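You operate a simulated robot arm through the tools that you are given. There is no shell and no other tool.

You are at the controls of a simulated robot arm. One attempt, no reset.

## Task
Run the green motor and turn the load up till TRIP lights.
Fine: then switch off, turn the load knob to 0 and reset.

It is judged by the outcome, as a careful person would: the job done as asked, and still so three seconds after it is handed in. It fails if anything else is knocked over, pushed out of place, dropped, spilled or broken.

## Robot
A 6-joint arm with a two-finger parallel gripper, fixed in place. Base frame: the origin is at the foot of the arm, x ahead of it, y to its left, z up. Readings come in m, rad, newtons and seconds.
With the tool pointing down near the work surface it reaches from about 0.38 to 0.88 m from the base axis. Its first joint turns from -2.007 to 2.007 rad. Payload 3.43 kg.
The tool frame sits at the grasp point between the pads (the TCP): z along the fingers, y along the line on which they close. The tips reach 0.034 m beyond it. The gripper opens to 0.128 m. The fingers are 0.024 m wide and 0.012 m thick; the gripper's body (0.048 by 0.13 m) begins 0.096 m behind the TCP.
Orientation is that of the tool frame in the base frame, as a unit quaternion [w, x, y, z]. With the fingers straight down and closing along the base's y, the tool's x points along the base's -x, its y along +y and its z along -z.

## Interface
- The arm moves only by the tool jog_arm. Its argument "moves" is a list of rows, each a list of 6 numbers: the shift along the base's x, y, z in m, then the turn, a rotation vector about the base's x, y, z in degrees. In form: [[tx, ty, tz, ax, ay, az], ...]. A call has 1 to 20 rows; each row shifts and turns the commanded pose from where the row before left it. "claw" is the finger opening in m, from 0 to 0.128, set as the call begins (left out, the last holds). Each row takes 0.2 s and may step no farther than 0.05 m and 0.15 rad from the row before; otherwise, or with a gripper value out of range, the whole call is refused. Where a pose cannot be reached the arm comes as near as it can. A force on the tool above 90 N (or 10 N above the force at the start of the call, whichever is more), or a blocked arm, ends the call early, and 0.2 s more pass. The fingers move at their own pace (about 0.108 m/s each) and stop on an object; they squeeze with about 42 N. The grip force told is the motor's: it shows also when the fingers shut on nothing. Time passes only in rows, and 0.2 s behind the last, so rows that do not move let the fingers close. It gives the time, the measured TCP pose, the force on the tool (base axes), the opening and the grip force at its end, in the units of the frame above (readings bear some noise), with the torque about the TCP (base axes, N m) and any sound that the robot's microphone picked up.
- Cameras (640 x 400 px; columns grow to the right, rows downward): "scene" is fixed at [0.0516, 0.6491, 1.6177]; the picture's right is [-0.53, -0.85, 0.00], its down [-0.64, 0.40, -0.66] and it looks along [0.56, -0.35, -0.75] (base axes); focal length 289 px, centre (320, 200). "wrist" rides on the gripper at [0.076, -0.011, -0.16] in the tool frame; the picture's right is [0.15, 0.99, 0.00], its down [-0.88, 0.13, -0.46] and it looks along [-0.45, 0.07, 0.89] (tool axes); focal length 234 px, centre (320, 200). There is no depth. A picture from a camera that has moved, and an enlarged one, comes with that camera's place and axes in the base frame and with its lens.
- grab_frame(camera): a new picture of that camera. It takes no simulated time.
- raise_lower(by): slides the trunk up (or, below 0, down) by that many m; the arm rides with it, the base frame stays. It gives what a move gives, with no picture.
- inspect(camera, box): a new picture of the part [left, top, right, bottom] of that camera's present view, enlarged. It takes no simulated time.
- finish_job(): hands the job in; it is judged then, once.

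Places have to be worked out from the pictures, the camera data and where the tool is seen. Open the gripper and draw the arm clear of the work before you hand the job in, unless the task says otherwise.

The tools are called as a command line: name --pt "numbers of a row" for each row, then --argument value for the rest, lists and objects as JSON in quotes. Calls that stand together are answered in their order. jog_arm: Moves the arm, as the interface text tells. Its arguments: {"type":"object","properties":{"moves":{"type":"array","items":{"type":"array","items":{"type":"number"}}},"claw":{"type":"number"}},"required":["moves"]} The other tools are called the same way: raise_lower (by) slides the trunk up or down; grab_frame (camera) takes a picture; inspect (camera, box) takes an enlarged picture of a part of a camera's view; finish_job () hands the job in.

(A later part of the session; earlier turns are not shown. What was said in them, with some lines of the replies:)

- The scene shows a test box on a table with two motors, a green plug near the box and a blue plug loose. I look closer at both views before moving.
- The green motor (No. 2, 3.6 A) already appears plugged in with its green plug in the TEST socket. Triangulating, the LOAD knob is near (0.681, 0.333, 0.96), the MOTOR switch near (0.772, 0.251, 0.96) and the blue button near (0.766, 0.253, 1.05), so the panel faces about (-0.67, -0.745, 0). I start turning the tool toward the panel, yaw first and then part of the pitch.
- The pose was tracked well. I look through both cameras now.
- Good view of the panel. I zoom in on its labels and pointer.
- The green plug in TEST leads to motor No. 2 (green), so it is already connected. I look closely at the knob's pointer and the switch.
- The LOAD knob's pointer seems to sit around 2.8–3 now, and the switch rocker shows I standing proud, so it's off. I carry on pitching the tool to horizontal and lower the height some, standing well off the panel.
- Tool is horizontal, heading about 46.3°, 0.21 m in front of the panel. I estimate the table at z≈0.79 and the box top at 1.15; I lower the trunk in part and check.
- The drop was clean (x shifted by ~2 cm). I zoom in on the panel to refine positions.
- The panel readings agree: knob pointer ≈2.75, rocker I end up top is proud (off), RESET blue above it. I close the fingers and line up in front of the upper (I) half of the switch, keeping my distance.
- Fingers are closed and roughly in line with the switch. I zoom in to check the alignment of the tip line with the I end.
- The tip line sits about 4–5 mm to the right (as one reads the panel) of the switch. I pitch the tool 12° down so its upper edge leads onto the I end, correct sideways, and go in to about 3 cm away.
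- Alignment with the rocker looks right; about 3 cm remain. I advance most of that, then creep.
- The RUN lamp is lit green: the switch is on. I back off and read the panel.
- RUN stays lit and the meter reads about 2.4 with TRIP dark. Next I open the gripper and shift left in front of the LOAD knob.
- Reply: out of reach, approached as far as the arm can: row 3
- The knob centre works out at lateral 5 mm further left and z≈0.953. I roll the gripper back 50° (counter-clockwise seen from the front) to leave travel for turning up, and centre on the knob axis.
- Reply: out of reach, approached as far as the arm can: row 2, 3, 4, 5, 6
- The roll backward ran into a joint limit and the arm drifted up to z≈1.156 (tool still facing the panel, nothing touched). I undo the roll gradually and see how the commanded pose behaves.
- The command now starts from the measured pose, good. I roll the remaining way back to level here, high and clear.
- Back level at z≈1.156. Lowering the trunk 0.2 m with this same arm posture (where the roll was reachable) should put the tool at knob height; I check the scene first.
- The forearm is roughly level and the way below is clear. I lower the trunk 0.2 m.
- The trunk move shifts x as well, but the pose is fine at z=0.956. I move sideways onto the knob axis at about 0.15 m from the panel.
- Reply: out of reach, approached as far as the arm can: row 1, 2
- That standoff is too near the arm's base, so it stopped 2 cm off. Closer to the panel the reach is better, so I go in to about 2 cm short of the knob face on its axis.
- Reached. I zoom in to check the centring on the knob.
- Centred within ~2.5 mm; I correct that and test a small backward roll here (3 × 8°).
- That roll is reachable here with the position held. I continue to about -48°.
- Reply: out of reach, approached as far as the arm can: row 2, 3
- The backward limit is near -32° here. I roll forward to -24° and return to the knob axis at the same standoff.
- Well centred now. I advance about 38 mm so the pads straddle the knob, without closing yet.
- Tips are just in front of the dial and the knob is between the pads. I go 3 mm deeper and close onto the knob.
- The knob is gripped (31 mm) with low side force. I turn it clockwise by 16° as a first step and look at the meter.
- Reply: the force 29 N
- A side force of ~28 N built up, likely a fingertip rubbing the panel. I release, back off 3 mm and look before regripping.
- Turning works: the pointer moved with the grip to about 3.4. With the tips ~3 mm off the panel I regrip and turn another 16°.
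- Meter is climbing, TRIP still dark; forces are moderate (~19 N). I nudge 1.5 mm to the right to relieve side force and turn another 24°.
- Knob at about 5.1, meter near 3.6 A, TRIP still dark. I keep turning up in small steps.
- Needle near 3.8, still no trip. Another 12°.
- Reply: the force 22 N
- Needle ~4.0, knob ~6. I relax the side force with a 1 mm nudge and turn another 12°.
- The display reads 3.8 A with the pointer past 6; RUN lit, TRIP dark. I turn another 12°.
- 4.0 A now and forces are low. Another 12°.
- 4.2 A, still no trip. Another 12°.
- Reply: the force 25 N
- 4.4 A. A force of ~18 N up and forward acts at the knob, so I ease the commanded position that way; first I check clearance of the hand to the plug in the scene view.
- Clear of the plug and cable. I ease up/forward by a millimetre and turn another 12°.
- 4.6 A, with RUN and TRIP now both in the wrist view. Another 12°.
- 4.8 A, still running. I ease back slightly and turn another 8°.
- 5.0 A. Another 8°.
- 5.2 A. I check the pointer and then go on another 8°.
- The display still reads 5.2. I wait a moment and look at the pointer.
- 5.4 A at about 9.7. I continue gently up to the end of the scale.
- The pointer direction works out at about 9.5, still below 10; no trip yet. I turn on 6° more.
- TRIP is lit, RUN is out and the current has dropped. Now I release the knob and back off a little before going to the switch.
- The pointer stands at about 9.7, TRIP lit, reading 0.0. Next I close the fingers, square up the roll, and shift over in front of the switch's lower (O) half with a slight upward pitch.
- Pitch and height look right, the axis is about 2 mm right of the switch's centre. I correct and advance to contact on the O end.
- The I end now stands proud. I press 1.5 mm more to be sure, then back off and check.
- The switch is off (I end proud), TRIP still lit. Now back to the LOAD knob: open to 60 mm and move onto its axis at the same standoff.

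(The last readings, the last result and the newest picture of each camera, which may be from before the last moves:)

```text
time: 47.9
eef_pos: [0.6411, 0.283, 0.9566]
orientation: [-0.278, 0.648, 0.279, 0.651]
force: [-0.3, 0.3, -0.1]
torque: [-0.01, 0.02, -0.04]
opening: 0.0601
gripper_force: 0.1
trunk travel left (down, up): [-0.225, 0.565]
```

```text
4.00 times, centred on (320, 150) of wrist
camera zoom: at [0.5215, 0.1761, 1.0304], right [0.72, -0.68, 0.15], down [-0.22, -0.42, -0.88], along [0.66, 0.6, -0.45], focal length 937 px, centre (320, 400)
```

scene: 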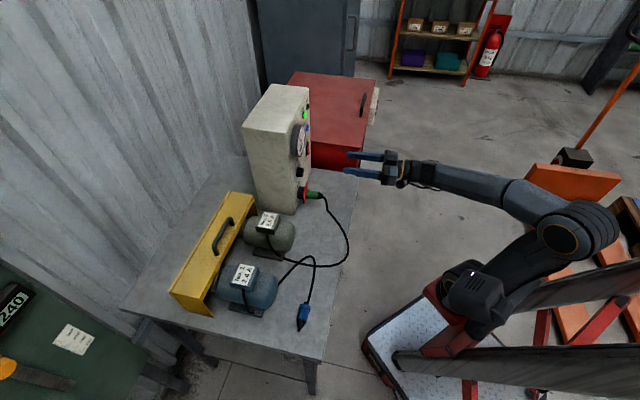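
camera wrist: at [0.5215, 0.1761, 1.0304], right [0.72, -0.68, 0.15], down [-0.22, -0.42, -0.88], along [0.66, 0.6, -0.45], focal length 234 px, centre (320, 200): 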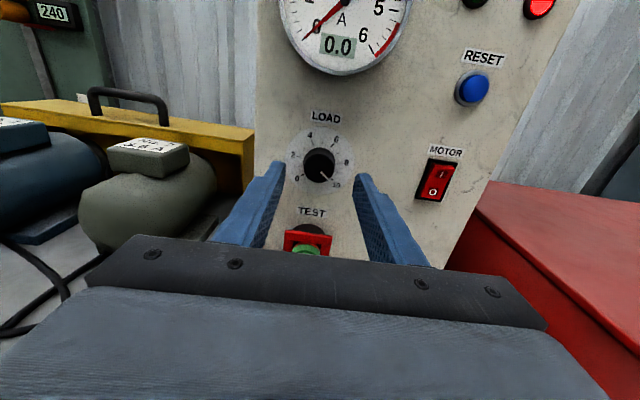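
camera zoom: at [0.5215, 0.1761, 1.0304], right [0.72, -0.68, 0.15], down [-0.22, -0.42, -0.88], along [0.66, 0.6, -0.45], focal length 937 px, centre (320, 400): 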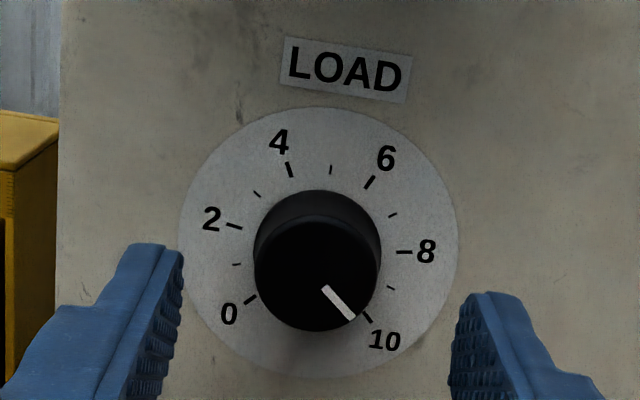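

Nicely centred. I advance 39 mm and grip the knob.

jog_arm --pt "0.0137 0.0142 -0.0006 0 0 0" --pt "0.0137 0.0142 -0.0006 0 0 0" --pt "0 0 0 0 0 0"

jog_arm --pt "0 0 0 0 0 0" --pt "0 0 0 0 0 0" --claw 0

```text
time: 48.7
eef_pos: [0.6687, 0.3126, 0.9553]
orientation: [-0.278, 0.649, 0.279, 0.651]
force: [0.4, -0.1, -0.2]
torque: [0.03, 0.0, 0.01]
opening: 0.0601
gripper_force: 0.0
trunk travel left (down, up): [-0.225, 0.565]
```

```text
time: 49.3
eef_pos: [0.6675, 0.312, 0.9548]
orientation: [-0.278, 0.649, 0.279, 0.651]
force: [-7.9, 4.7, -0.6]
torque: [0.03, -0.04, 0.39]
opening: 0.0313
gripper_force: 44.6
trunk travel left (down, up): [-0.225, 0.565]
```

Gripped with small forces. I turn counter-clockwise in 6° rows, 48° in total, watching the force.

jog_arm --pt "-0.0004 0.0004 0 -4.17 -4.31 0" --pt "0 0 0 -4.17 -4.31 0" --pt "0 0 0 -4.17 -4.31 0" --pt "0 0 0 -4.17 -4.31 0" --pt "0 0 0 -4.17 -4.31 0" --pt "0 0 0 -4.17 -4.31 0" --pt "0 0 0 -4.17 -4.31 0" --pt "0 0 0 -4.17 -4.31 0"

inspect --camera "wrist" --box '[270, 110, 390, 210]'

```text
time: 51.1
eef_pos: [0.6679, 0.3126, 0.9554]
orientation: [0.011, 0.48, 0.521, 0.706]
force: [16.1, 19.4, 16.3]
torque: [0.22, -0.21, -0.18]
opening: 0.0311
gripper_force: 44.6
trunk travel left (down, up): [-0.225, 0.565]
```

```text
4.00 times, centred on (330, 160) of wrist
camera zoom: at [0.5105, 0.2414, 0.9966], right [0.4, -0.38, 0.84], down [0.22, -0.84, -0.49], along [0.89, 0.38, -0.25], focal length 937 px, centre (280, 360)
```

zoom: 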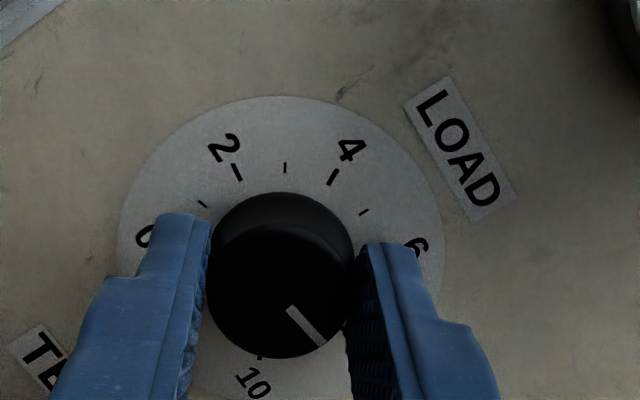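

The pointer follows (about 8 now). I relieve the ~25 N axial pull and go on another 42°.

jog_arm --pt "0.001 0.001 0.001 -4.17 -4.31 0" --pt "0 0 0 -4.17 -4.31 0" --pt "0 0 0 -4.17 -4.31 0" --pt "0 0 0 -4.17 -4.31 0" --pt "0 0 0 -4.17 -4.31 0" --pt "0 0 0 -4.17 -4.31 0" --pt "0 0 0 -4.17 -4.31 0"

inspect --camera "wrist" --box '[270, 110, 390, 210]'

```text
time: 52.7
eef_pos: [0.6672, 0.3118, 0.9533]
orientation: [0.265, 0.264, 0.658, 0.653]
force: [-20.7, -7.7, 10.5]
torque: [0.26, -0.25, 0.3]
opening: 0.031
gripper_force: 44.9
trunk travel left (down, up): [-0.225, 0.565]
```

```text
4.00 times, centred on (330, 160) of wrist
camera zoom: at [0.5016, 0.2504, 0.9441], right [-0.1, 0.11, 0.99], down [0.32, -0.94, 0.14], along [0.94, 0.33, 0.06], focal length 937 px, centre (280, 360)
```

zoom: 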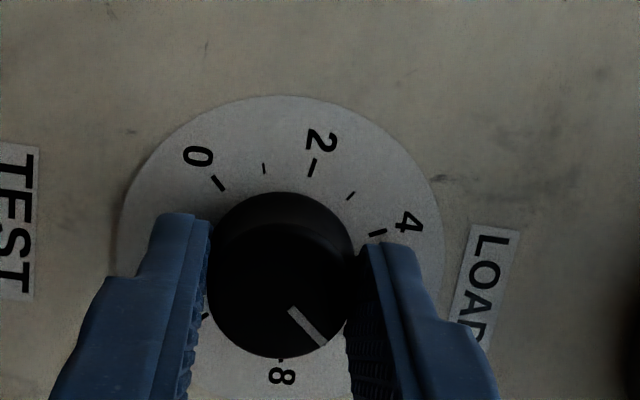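

Pointer near 6.4. Small force correction and another 48° counter-clockwise.

jog_arm --pt "-0.001 -0.0002 0.0005 -4.17 -4.31 0" --pt "0 0 0 -4.17 -4.31 0" --pt "0 0 0 -4.17 -4.31 0" --pt "0 0 0 -4.17 -4.31 0" --pt "0 0 0 -4.17 -4.31 0" --pt "0 0 0 -4.17 -4.31 0" --pt "0 0 0 -4.17 -4.31 0" --pt "0 0 0 -4.17 -4.31 0"

inspect --camera "wrist" --box '[270, 110, 390, 210]'

```text
time: 54.5
eef_pos: [0.6675, 0.3129, 0.9551]
orientation: [0.508, -0.024, 0.709, 0.488]
force: [5.9, 11.9, 11.5]
torque: [0.02, -0.03, 0.39]
opening: 0.031
gripper_force: 45.3
trunk travel left (down, up): [-0.225, 0.565]
```

```text
4.00 times, centred on (330, 160) of wrist
camera zoom: at [0.5248, 0.2278, 0.8917], right [-0.6, 0.58, 0.55], down [0.04, -0.67, 0.75], along [0.8, 0.46, 0.38], focal length 937 px, centre (280, 360)
```

zoom: 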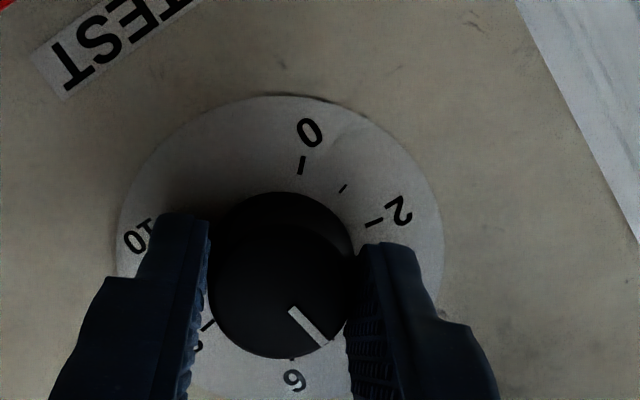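

Pointer about 4.7. Another 48°.

jog_arm --pt "0.0003 0.0004 0.0005 -4.17 -4.31 0" --pt "0 0 0 -4.17 -4.31 0" --pt "0 0 0 -4.17 -4.31 0" --pt "0 0 0 -4.17 -4.31 0" --pt "0 0 0 -4.17 -4.31 0" --pt "0 0 0 -4.17 -4.31 0" --pt "0 0 0 -4.17 -4.31 0" --pt "0 0 0 -4.17 -4.31 0"

inspect --camera "wrist" --box '[270, 110, 390, 210]'

```text
time: 56.3
eef_pos: [0.6659, 0.3119, 0.956]
orientation: [0.665, -0.307, 0.638, 0.238]
force: [-19.6, -4.8, -0.5]
torque: [-0.49, 0.49, 0.31]
opening: 0.0309
gripper_force: 44.8
trunk travel left (down, up): [-0.225, 0.565]
```

```text
4.00 times, centred on (330, 160) of wrist
camera zoom: at [0.5681, 0.1857, 0.8809], right [-0.69, 0.68, -0.25], down [-0.48, -0.17, 0.86], along [0.54, 0.72, 0.44], focal length 937 px, centre (280, 360)
```

zoom: 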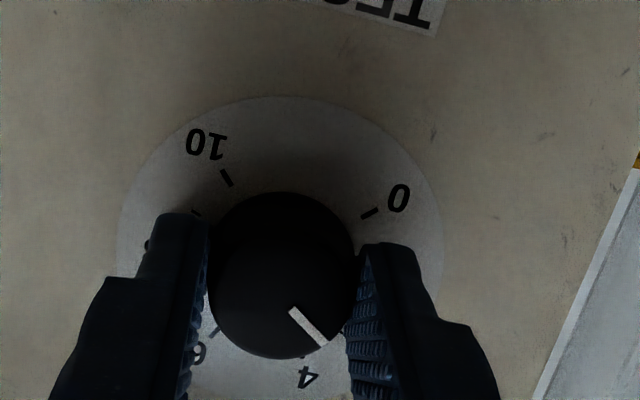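

Pointer about 2.9. I take 18° more in this grip before regripping.

jog_arm --pt "-0.0008 -0.0001 0 -4.17 -4.31 0" --pt "0 0 0 -4.17 -4.31 0" --pt "0 0 0 -4.17 -4.31 0"

jog_arm --pt "0 0 0 0 0 0" --pt "0 0 0 0 0 0" --pt "-0.0104 -0.0108 0 0 0 0" --pt "-0.0104 -0.0108 0 0 0 0" --claw 0.06

inspect --camera "wrist" --box '[260, 100, 380, 200]'

```text
time: 57.1
eef_pos: [0.6661, 0.3119, 0.9557]
orientation: [0.695, -0.403, 0.581, 0.131]
force: [-10.8, -2.4, -5.1]
torque: [-0.61, 0.6, -0.12]
opening: 0.031
gripper_force: 44.9
trunk travel left (down, up): [-0.225, 0.565]
```

```text
time: 58.1
eef_pos: [0.6459, 0.2913, 0.9552]
orientation: [0.694, -0.403, 0.581, 0.133]
force: [-0.7, 0.4, -0.1]
torque: [0.02, -0.01, -0.02]
opening: 0.06
gripper_force: 0.2
trunk travel left (down, up): [-0.225, 0.565]
```

```text
4.00 times, centred on (320, 150) of wrist
camera zoom: at [0.5631, 0.1489, 0.8904], right [-0.6, 0.59, -0.54], down [-0.66, 0.01, 0.75], along [0.45, 0.81, 0.39], focal length 937 px, centre (320, 400)
```

zoom: 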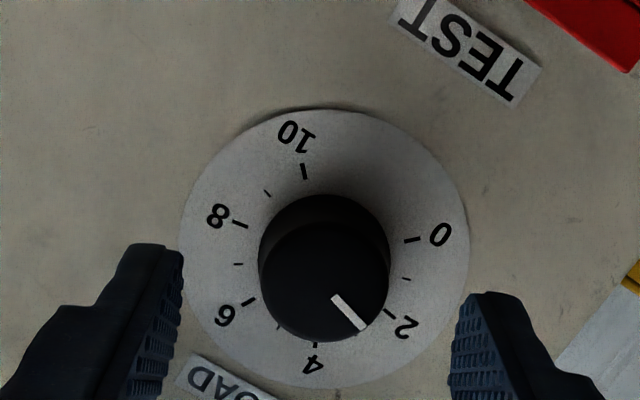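

Pointer at about 2.15. I roll the open gripper forward 72° here for a fresh grip.

jog_arm --pt "0 0 0 5.56 5.75 0" --pt "0 0 0 5.56 5.75 0" --pt "0 0 0 5.56 5.75 0" --pt "0 0 0 5.56 5.75 0" --pt "0 0 0 5.56 5.75 0" --pt "0 0 0 5.56 5.75 0" --pt "0 0 0 5.56 5.75 0" --pt "0 0 0 5.56 5.75 0" --pt "0 0 0 5.56 5.75 0" --pt "0 0 0 0 0 0"

inspect --camera "wrist" --box '[260, 100, 380, 200]'

```text
time: 60.3
eef_pos: [0.6467, 0.2912, 0.9558]
orientation: [0.481, 0.016, 0.71, 0.514]
force: [0.2, 0.3, -0.2]
torque: [0.01, -0.01, 0.01]
opening: 0.0599
gripper_force: 0.2
trunk travel left (down, up): [-0.225, 0.565]
```

```text
4.00 times, centred on (320, 150) of wrist
camera zoom: at [0.499, 0.2113, 0.8972], right [-0.55, 0.54, 0.64], down [0.09, -0.72, 0.69], along [0.83, 0.44, 0.34], focal length 937 px, centre (320, 400)
```

zoom: 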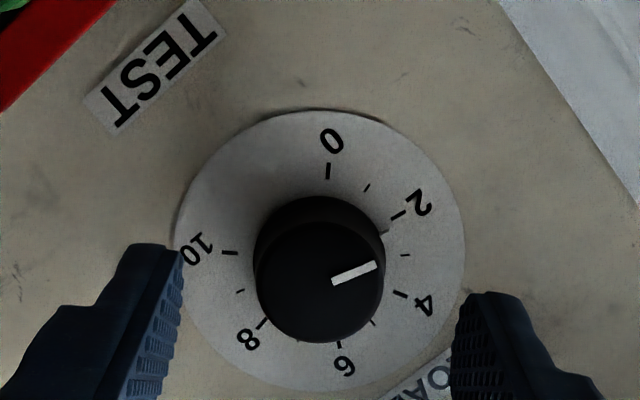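

Good alignment. I advance, grip, and turn 42° counter-clockwise.

jog_arm --pt "0.0104 0.0108 -0.0003 0 0 0" --pt "0.0104 0.0108 -0.0003 0 0 0" --pt "0 0 0 0 0 0"

jog_arm --pt "0 0 0 0 0 0" --pt "0 0 0 0 0 0" --pt "0 0 0 -4.17 -4.31 0" --pt "0 0 0 -4.17 -4.31 0" --pt "0 0 0 -4.17 -4.31 0" --pt "0 0 0 -4.17 -4.31 0" --pt "0 0 0 -4.17 -4.31 0" --pt "0 0 0 -4.17 -4.31 0" --pt "0 0 0 -4.17 -4.31 0" --pt "0 0 0 0 0 0" --claw 0

inspect --camera "wrist" --box '[270, 110, 390, 210]'

```text
time: 61.1
eef_pos: [0.6666, 0.3133, 0.9559]
orientation: [0.482, 0.015, 0.71, 0.514]
force: [-0.3, -0.5, 0.3]
torque: [0.01, 0.03, 0.01]
opening: 0.0599
gripper_force: 0.0
trunk travel left (down, up): [-0.225, 0.565]
```

```text
time: 63.3
eef_pos: [0.6677, 0.3123, 0.9546]
orientation: [0.636, -0.24, 0.666, 0.306]
force: [-10.1, -4.9, 1.6]
torque: [-0.08, 0.1, 0.11]
opening: 0.0308
gripper_force: 45.0
trunk travel left (down, up): [-0.225, 0.565]
```

```text
4.00 times, centred on (330, 160) of wrist
camera zoom: at [0.5569, 0.1969, 0.8786], right [-0.71, 0.7, -0.04], down [-0.35, -0.3, 0.89], along [0.61, 0.65, 0.45], focal length 937 px, centre (280, 360)
```

zoom: 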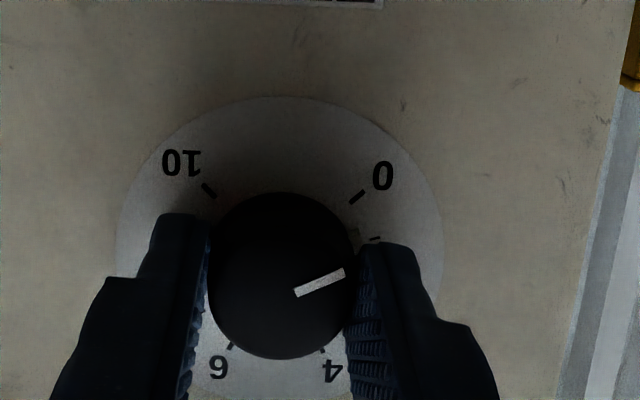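

Pointer about 0.45. I turn another 12° toward 0 and look.

jog_arm --pt "-0.0003 -0.0002 0 -2.78 -2.88 0" --pt "0 0 0 -2.78 -2.88 0" --pt "0 0 0 -2.78 -2.88 0" --pt "0 0 0 0 0 0"

inspect --camera "wrist" --box '[270, 110, 390, 210]'

```text
time: 64.3
eef_pos: [0.6665, 0.3133, 0.9566]
orientation: [0.666, -0.307, 0.637, 0.237]
force: [-7.5, 1.0, 2.7]
torque: [-0.11, 0.08, 0.2]
opening: 0.0309
gripper_force: 45.0
trunk travel left (down, up): [-0.225, 0.565]
```

```text
4.00 times, centred on (330, 160) of wrist
camera zoom: at [0.5683, 0.1859, 0.8806], right [-0.69, 0.68, -0.25], down [-0.48, -0.17, 0.86], along [0.54, 0.72, 0.44], focal length 937 px, centre (280, 360)
```

zoom: 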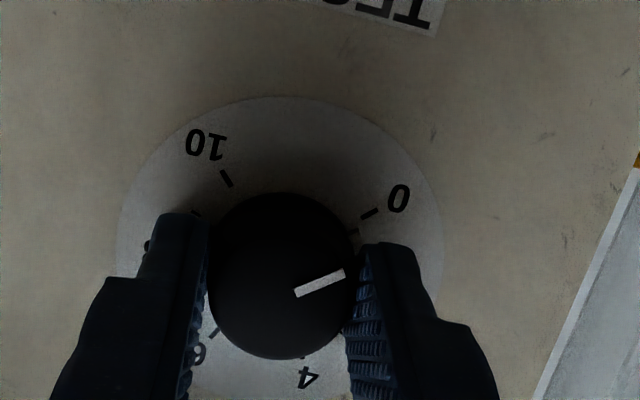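

The pointer is within about 0.1–0.2 of 0. I turn 3° more, watching for the end stop in the torque.

jog_arm --pt "0 0 0 -2.08 -2.16 0" --pt "0 0 0 0 0 0"

inspect --camera "wrist" --box '[290, 120, 370, 190]'

```text
time: 64.9
eef_pos: [0.6663, 0.3117, 0.9548]
orientation: [0.671, -0.324, 0.629, 0.221]
force: [-3.7, 5.2, 3.5]
torque: [-0.19, 0.2, 0.12]
opening: 0.031
gripper_force: 44.7
trunk travel left (down, up): [-0.225, 0.565]
```

```text
5.71 times, centred on (330, 155) of wrist
camera zoom: at [0.571, 0.1834, 0.8815], right [-0.68, 0.67, -0.3], down [-0.51, -0.14, 0.85], along [0.53, 0.73, 0.43], focal length 1338 px, centre (263, 457)
```

zoom: 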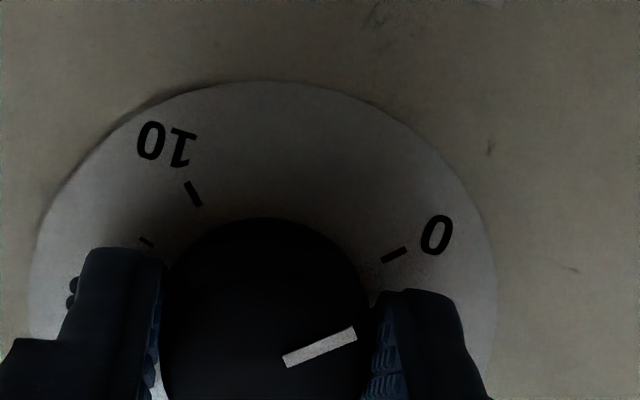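

The pointer is now parallel to the 0 tick. I release, back off and check from the front.

jog_arm --pt "0 0 0 0 0 0" --pt "0 0 0 0 0 0" --pt "-0.0104 -0.0108 0 0 0 0" --pt "-0.0104 -0.0108 0 0 0 0" --claw 0.07

inspect --camera "wrist" --box '[270, 100, 370, 190]'

grab_frame --camera "wrist"

```text
time: 65.9
eef_pos: [0.6461, 0.2914, 0.9538]
orientation: [0.671, -0.325, 0.628, 0.221]
force: [-0.5, 0.2, 0.1]
torque: [0.01, -0.05, 0.02]
opening: 0.07
gripper_force: 0.1
trunk travel left (down, up): [-0.225, 0.565]
```

```text
4.44 times, centred on (320, 145) of wrist
camera zoom: at [0.5504, 0.1621, 0.8805], right [-0.68, 0.67, -0.3], down [-0.51, -0.14, 0.85], along [0.53, 0.73, 0.43], focal length 1041 px, centre (320, 444)
```

zoom: 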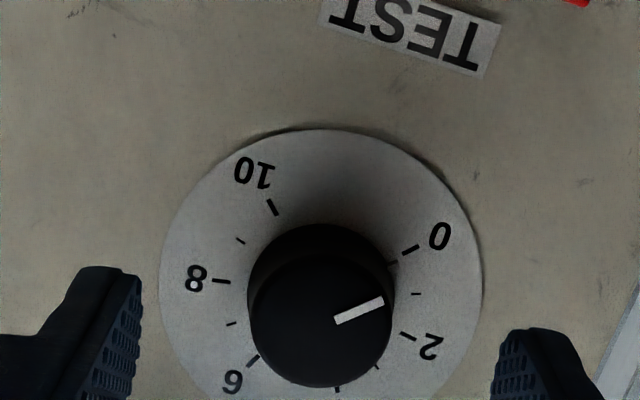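

```text
taken
camera wrist: at [0.5504, 0.1621, 0.8805], right [-0.68, 0.67, -0.3], down [-0.51, -0.14, 0.85], along [0.53, 0.73, 0.43], focal length 234 px, centre (320, 200)
```

wrist: 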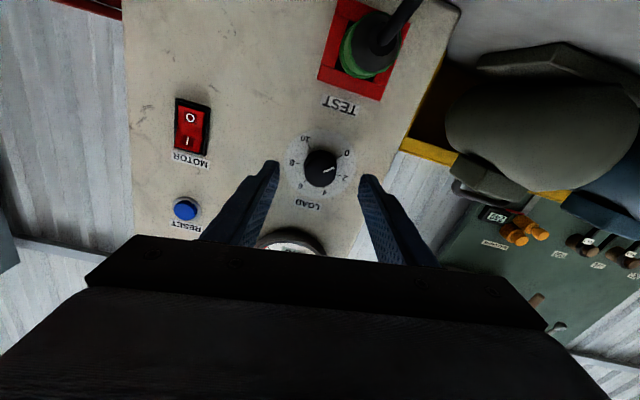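

Pointer sits at 0 within about 0.1. I regrip once more to press it gently home against the 0 end.

jog_arm --pt "0.0104 0.0108 0.0008 0 0 0" --pt "0.0104 0.0108 0.0008 0 0 0" --pt "0 0 0 0 0 0"

jog_arm --pt "0 0 0 0 0 0" --pt "0 0 0 0 0 0" --pt "0 0 0 -2.08 -2.16 0" --pt "0 0 0 -2.08 -2.16 0" --pt "0 0 0 0 0 0" --claw 0

inspect --camera "wrist" --box '[270, 110, 390, 210]'

```text
time: 66.7
eef_pos: [0.6671, 0.3109, 0.9556]
orientation: [0.671, -0.324, 0.629, 0.22]
force: [-0.2, -0.3, 0.5]
torque: [0.02, 0.0, 0.01]
opening: 0.0698
gripper_force: 0.1
trunk travel left (down, up): [-0.225, 0.565]
```

```text
time: 67.9
eef_pos: [0.6665, 0.3121, 0.9552]
orientation: [0.682, -0.356, 0.611, 0.186]
force: [-4.8, 3.9, -2.0]
torque: [0.8, 0.46, 0.17]
opening: 0.031
gripper_force: 45.2
trunk travel left (down, up): [-0.225, 0.565]
```

```text
4.00 times, centred on (330, 160) of wrist
camera zoom: at [0.576, 0.1782, 0.8852], right [-0.65, 0.64, -0.4], down [-0.57, -0.08, 0.82], along [0.49, 0.76, 0.42], focal length 937 px, centre (280, 360)
```

zoom: 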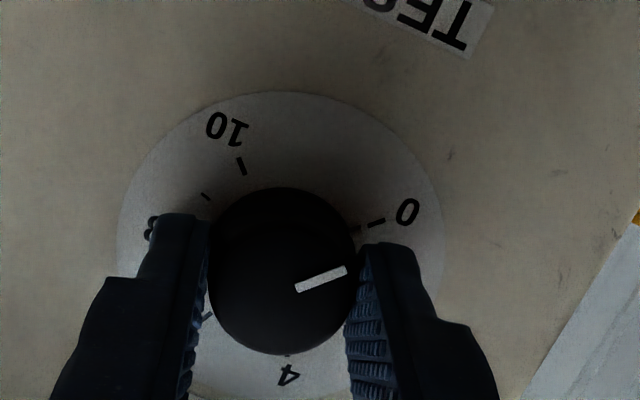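

A torque of ~0.9 N·m about the axis shows the knob is at its 0 stop. I release and back off to check.

jog_arm --pt "0 0 0 0.7 0.72 0" --pt "0 0 0 0 0 0"

jog_arm --pt "0 0 0 0 0 0" --pt "0 0 0 0 0 0" --pt "-0.0104 -0.0108 0 0 0 0" --pt "-0.0104 -0.0108 0 0 0 0" --claw 0.07

inspect --camera "wrist" --box '[270, 100, 370, 190]'

grab_frame --camera "wrist"

```text
time: 68.5
eef_pos: [0.6662, 0.3125, 0.9565]
orientation: [0.681, -0.352, 0.613, 0.191]
force: [-4.0, 4.2, -2.5]
torque: [0.09, -0.06, 0.29]
opening: 0.0309
gripper_force: 45.5
trunk travel left (down, up): [-0.225, 0.565]
```

```text
time: 69.5
eef_pos: [0.6451, 0.2903, 0.9566]
orientation: [0.681, -0.351, 0.614, 0.192]
force: [-0.2, 0.2, -0.4]
torque: [0.0, -0.02, 0.01]
opening: 0.0701
gripper_force: 0.1
trunk travel left (down, up): [-0.225, 0.565]
```

```text
4.44 times, centred on (320, 145) of wrist
camera zoom: at [0.554, 0.1573, 0.8851], right [-0.66, 0.65, -0.38], down [-0.56, -0.09, 0.82], along [0.5, 0.76, 0.42], focal length 1041 px, centre (320, 444)
```

zoom: 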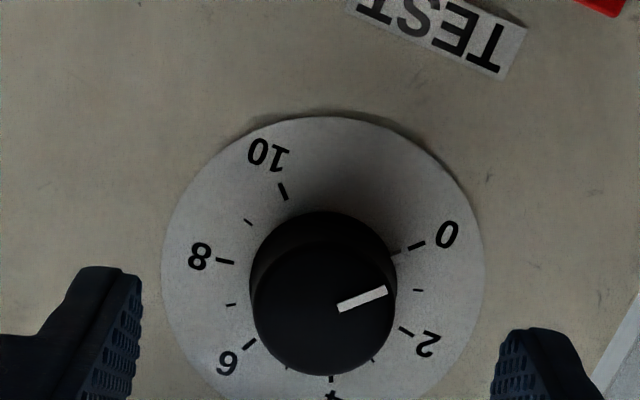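

```text
taken
camera wrist: at [0.554, 0.1573, 0.8851], right [-0.66, 0.65, -0.38], down [-0.56, -0.09, 0.82], along [0.5, 0.76, 0.42], focal length 234 px, centre (320, 200)
```

wrist: 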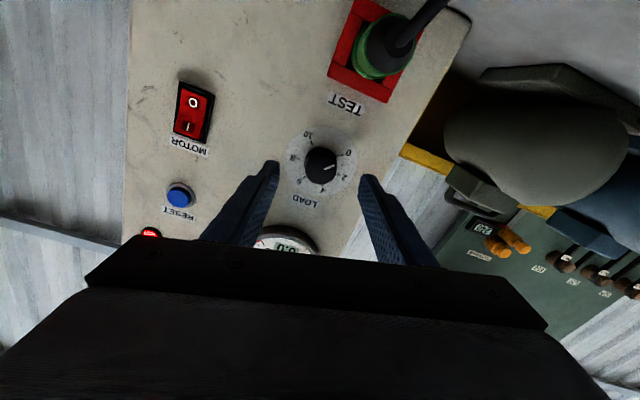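

The knob is at 0. Now RESET: I estimate it at lateral 0.385, z≈1.045. I close the fingers, level the roll, and move sideways then up in front of it.

jog_arm --pt "0.0191 -0.0393 0 2.92 3.02 0" --pt "0.0295 -0.0285 0 2.92 3.02 0" --pt "0.0295 -0.0285 0 2.92 3.02 0" --pt "0 0 0.044 0 0 0" --pt "0 0 0.044 0 0 0" --pt "0 0 0 0 0 0" --claw 0

grab_frame --camera "wrist"

inspect --camera "wrist" --box '[260, 100, 380, 200]'

```text
time: 70.9
eef_pos: [0.7243, 0.1953, 1.0432]
orientation: [0.655, -0.281, 0.65, 0.265]
force: [0.3, -0.1, 0.3]
torque: [-0.01, 0.06, -0.01]
opening: 0.0
gripper_force: 32.8
trunk travel left (down, up): [-0.225, 0.565]
```

```text
taken
camera wrist: at [0.6206, 0.0737, 0.9676], right [-0.7, 0.69, -0.17], down [-0.43, -0.22, 0.88], along [0.57, 0.69, 0.45], focal length 234 px, centre (320, 200)
```

wrist: 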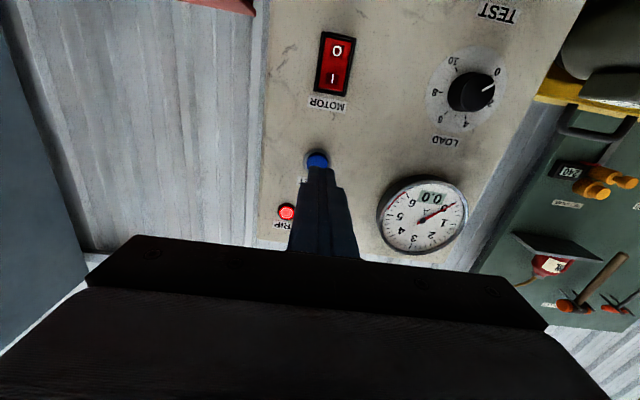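

```text
4.00 times, centred on (320, 150) of wrist
camera zoom: at [0.6206, 0.0737, 0.9676], right [-0.7, 0.69, -0.17], down [-0.43, -0.22, 0.88], along [0.57, 0.69, 0.45], focal length 937 px, centre (320, 400)
```

zoom: 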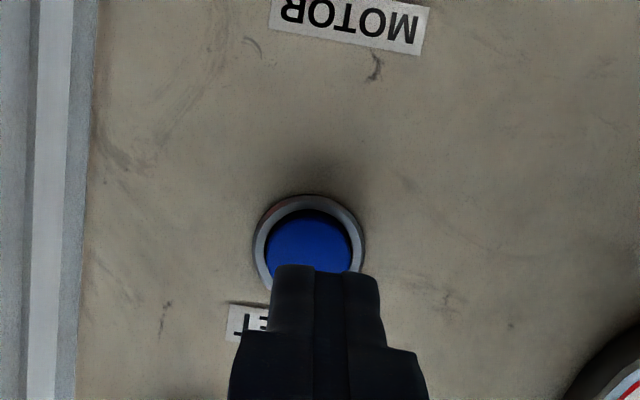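

Slight offset (2 mm right, 2.5 mm up) corrected; I advance to near contact and then press step by step.

jog_arm --pt "0.0014 -0.0014 0.0025 0 0 0" --pt "0.0104 0.0108 0 0 0 0" --pt "0.0104 0.0108 0 0 0 0" --pt "0.0028 0.0029 0 0 0 0" --pt "0.0021 0.0022 0 0 0 0"

grab_frame --camera "wrist"

inspect --camera "scene" --box '[285, 80, 345, 150]'

```text
time: 72.1
eef_pos: [0.7503, 0.2209, 1.0476]
orientation: [0.655, -0.282, 0.649, 0.266]
force: [0.2, -0.3, -0.3]
torque: [-0.01, 0.01, 0.03]
opening: 0.0002
gripper_force: 32.5
trunk travel left (down, up): [-0.225, 0.565]
```

```text
taken
camera wrist: at [0.6475, 0.0978, 0.9715], right [-0.7, 0.69, -0.17], down [-0.43, -0.22, 0.88], along [0.57, 0.69, 0.45], focal length 234 px, centre (320, 200)
```

wrist: 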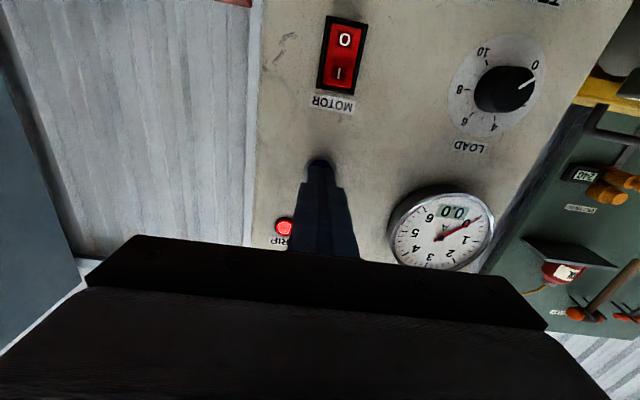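

```text
5.71 times, centred on (315, 115) of scene
camera zoom: at [0.0516, 0.6491, 1.6177], right [-0.53, -0.85, 0.0], down [-0.64, 0.4, -0.66], along [0.56, -0.35, -0.75], focal length 1652 px, centre (349, 686)
```

zoom: 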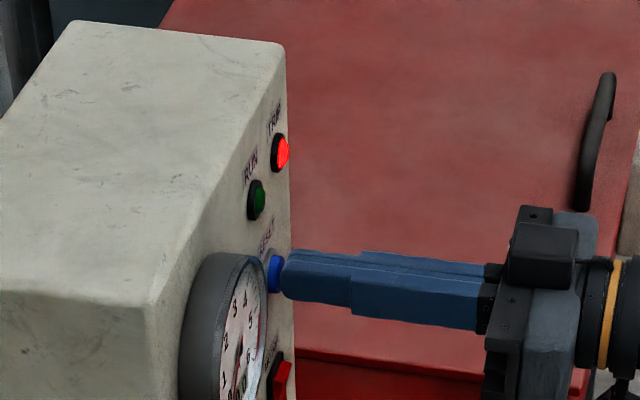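

The tip is right at the button with no force yet. I press 4 mm in small steps.

jog_arm --pt "0.0014 0.0014 0 0 0 0" --pt "0.0014 0.0014 0 0 0 0" --pt "0 0 0 0 0 0"

grab_frame --camera "wrist"

```text
time: 72.9
eef_pos: [0.7529, 0.222, 1.0482]
orientation: [0.655, -0.282, 0.649, 0.265]
force: [-2.1, -0.1, -0.2]
torque: [0.0, 0.03, 0.03]
opening: 0.0
gripper_force: 33.1
trunk travel left (down, up): [-0.225, 0.565]
```

```text
taken
camera wrist: at [0.6496, 0.0999, 0.9714], right [-0.7, 0.69, -0.17], down [-0.43, -0.22, 0.88], along [0.57, 0.69, 0.45], focal length 234 px, centre (320, 200)
```

wrist: 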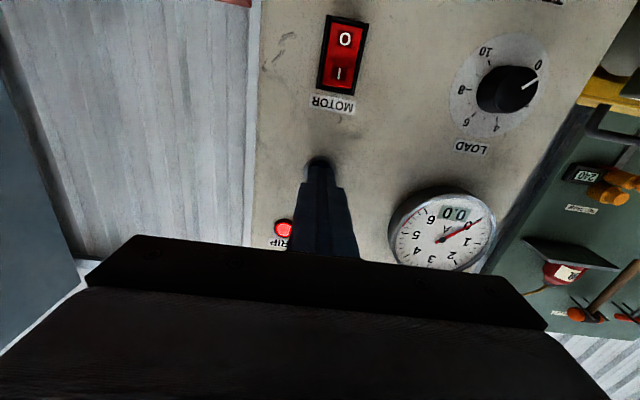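

Light contact (2 N), TRIP still lit. I press a further 3 mm.

jog_arm --pt "0.0014 0.0014 0 0 0 0" --pt "0.0007 0.0007 0 0 0 0" --pt "0 0 0 0 0 0"

grab_frame --camera "wrist"

```text
time: 73.7
eef_pos: [0.7559, 0.2253, 1.0473]
orientation: [0.655, -0.282, 0.649, 0.266]
force: [-4.8, -5.0, 1.1]
torque: [-0.06, -0.05, 0.04]
opening: 0.0
gripper_force: 33.2
trunk travel left (down, up): [-0.225, 0.565]
heard: click
```

```text
taken
camera wrist: at [0.6519, 0.1021, 0.9713], right [-0.7, 0.69, -0.17], down [-0.43, -0.22, 0.88], along [0.57, 0.69, 0.45], focal length 234 px, centre (320, 200)
```

wrist: 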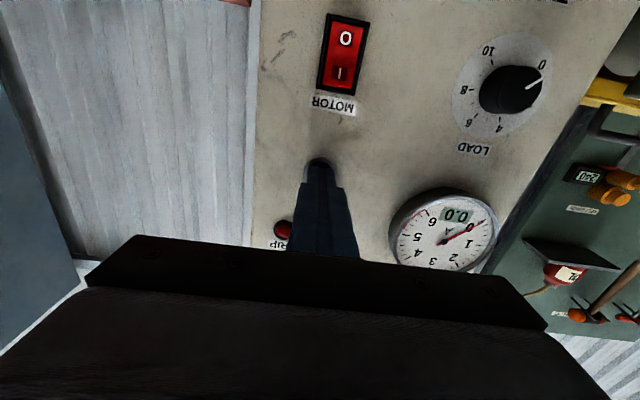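

A click was heard and TRIP went out. I back off from the button, open the gripper and check everything.

jog_arm --pt "-0.0139 -0.0144 0 0 0 0" --pt "-0.0174 -0.018 0 0 0 0" --pt "-0.0174 -0.018 0 0 0 0" --pt "-0.0174 -0.018 0 0 0 0"

grab_frame --camera "wrist"

inspect --camera "scene" --box '[285, 80, 345, 150]'

```text
time: 74.7
eef_pos: [0.6898, 0.1548, 1.0478]
orientation: [0.655, -0.282, 0.649, 0.266]
force: [-0.3, -0.4, 0.5]
torque: [-0.01, 0.01, -0.03]
opening: 0.0002
gripper_force: 33.4
trunk travel left (down, up): [-0.225, 0.565]
```

```text
taken
camera wrist: at [0.5871, 0.0327, 0.9724], right [-0.7, 0.69, -0.17], down [-0.43, -0.22, 0.88], along [0.57, 0.69, 0.45], focal length 234 px, centre (320, 200)
```

wrist: 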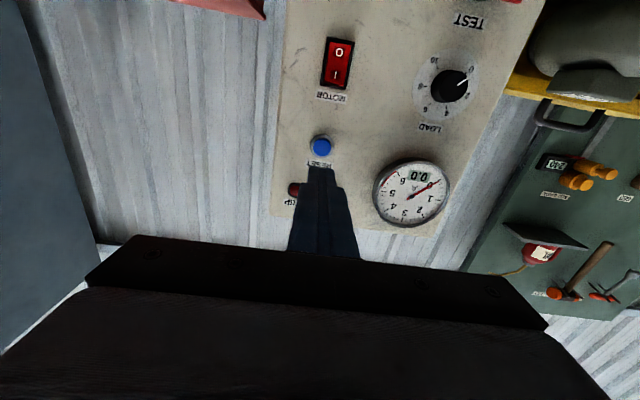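

```text
5.71 times, centred on (315, 115) of scene
camera zoom: at [0.0516, 0.6491, 1.6177], right [-0.53, -0.85, 0.0], down [-0.64, 0.4, -0.66], along [0.56, -0.35, -0.75], focal length 1652 px, centre (349, 686)
```

zoom: 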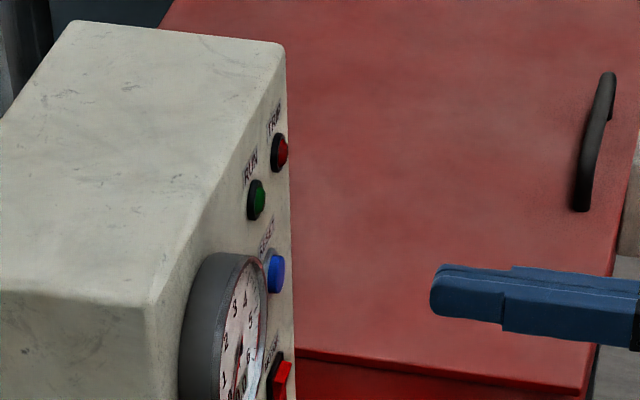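

Both lamps are out and the button sprang back. I draw back further, open the gripper and take a final look.

jog_arm --pt "-0.0139 -0.0144 0.01 0 0 0" --pt "-0.0139 -0.0144 0.02 0 0 0" --pt "-0.007 -0.0072 0.03 0 0 0" --pt "0 0 0.03 0 0 0" --pt "0 0 0 0 0 0" --pt "0 0 0 0 0 0" --claw 0.1

grab_frame --camera "wrist"

grab_frame --camera "scene"

inspect --camera "wrist" --box '[280, 0, 480, 130]'

```text
time: 76.1
eef_pos: [0.6585, 0.1193, 1.1366]
orientation: [0.655, -0.282, 0.649, 0.265]
force: [-0.3, 0.1, 0.2]
torque: [0.01, 0.01, -0.01]
opening: 0.1
gripper_force: 0.2
trunk travel left (down, up): [-0.225, 0.565]
```

```text
taken
camera wrist: at [0.5554, -0.0034, 1.062], right [-0.7, 0.69, -0.17], down [-0.43, -0.22, 0.88], along [0.57, 0.69, 0.45], focal length 234 px, centre (320, 200)
```

wrist: 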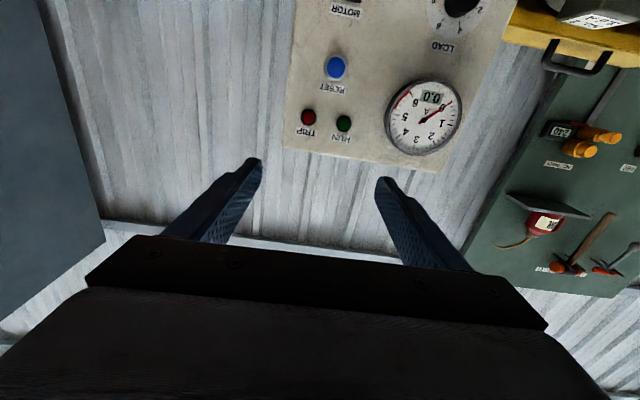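

```text
taken
```

scene: 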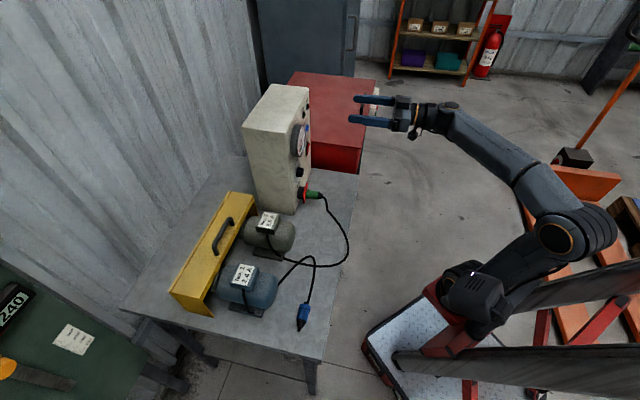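

```text
3.08 times, centred on (380, 65) of wrist
camera zoom: at [0.5554, -0.0034, 1.062], right [-0.7, 0.69, -0.17], down [-0.43, -0.22, 0.88], along [0.57, 0.69, 0.45], focal length 720 px, centre (135, 615)
```

zoom: 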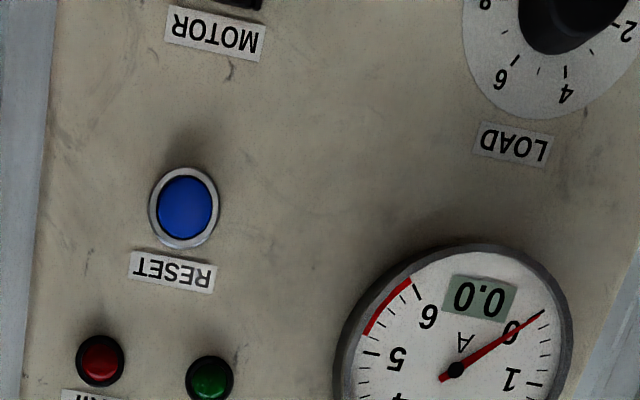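

RUN and TRIP are dark, the meter reads 0.0, the switch is off, the knob is at 0, and the plug, motors and guard are where they were. The gripper is open and clear, so I hand the job in.

finish_job

```text
The job is handed in.
```

The job is done and handed in. I ran the green motor (No. 2) and turned the load up until TRIP lit. Then I switched off, turned the load knob to 0 and reset.

- **Run:** The green motor's plug was already in the TEST socket, so I only had to switch it on. The load knob was already at about 2.75, so the motor started at 2.4 A.
- **Trip:** TRIP lit with the knob at about 9.7. The last reading I saw before that was 5.4 A.
- **Shutdown:** I set the MOTOR switch to O, turned the knob back to its 0 stop and pressed RESET. There was a click and TRIP went out.

At hand-in RUN and TRIP were both dark and the meter read 0.0. The gripper was open and clear of the panel. In the last pictures the plug, cables, motors and yellow guard looked unmoved.
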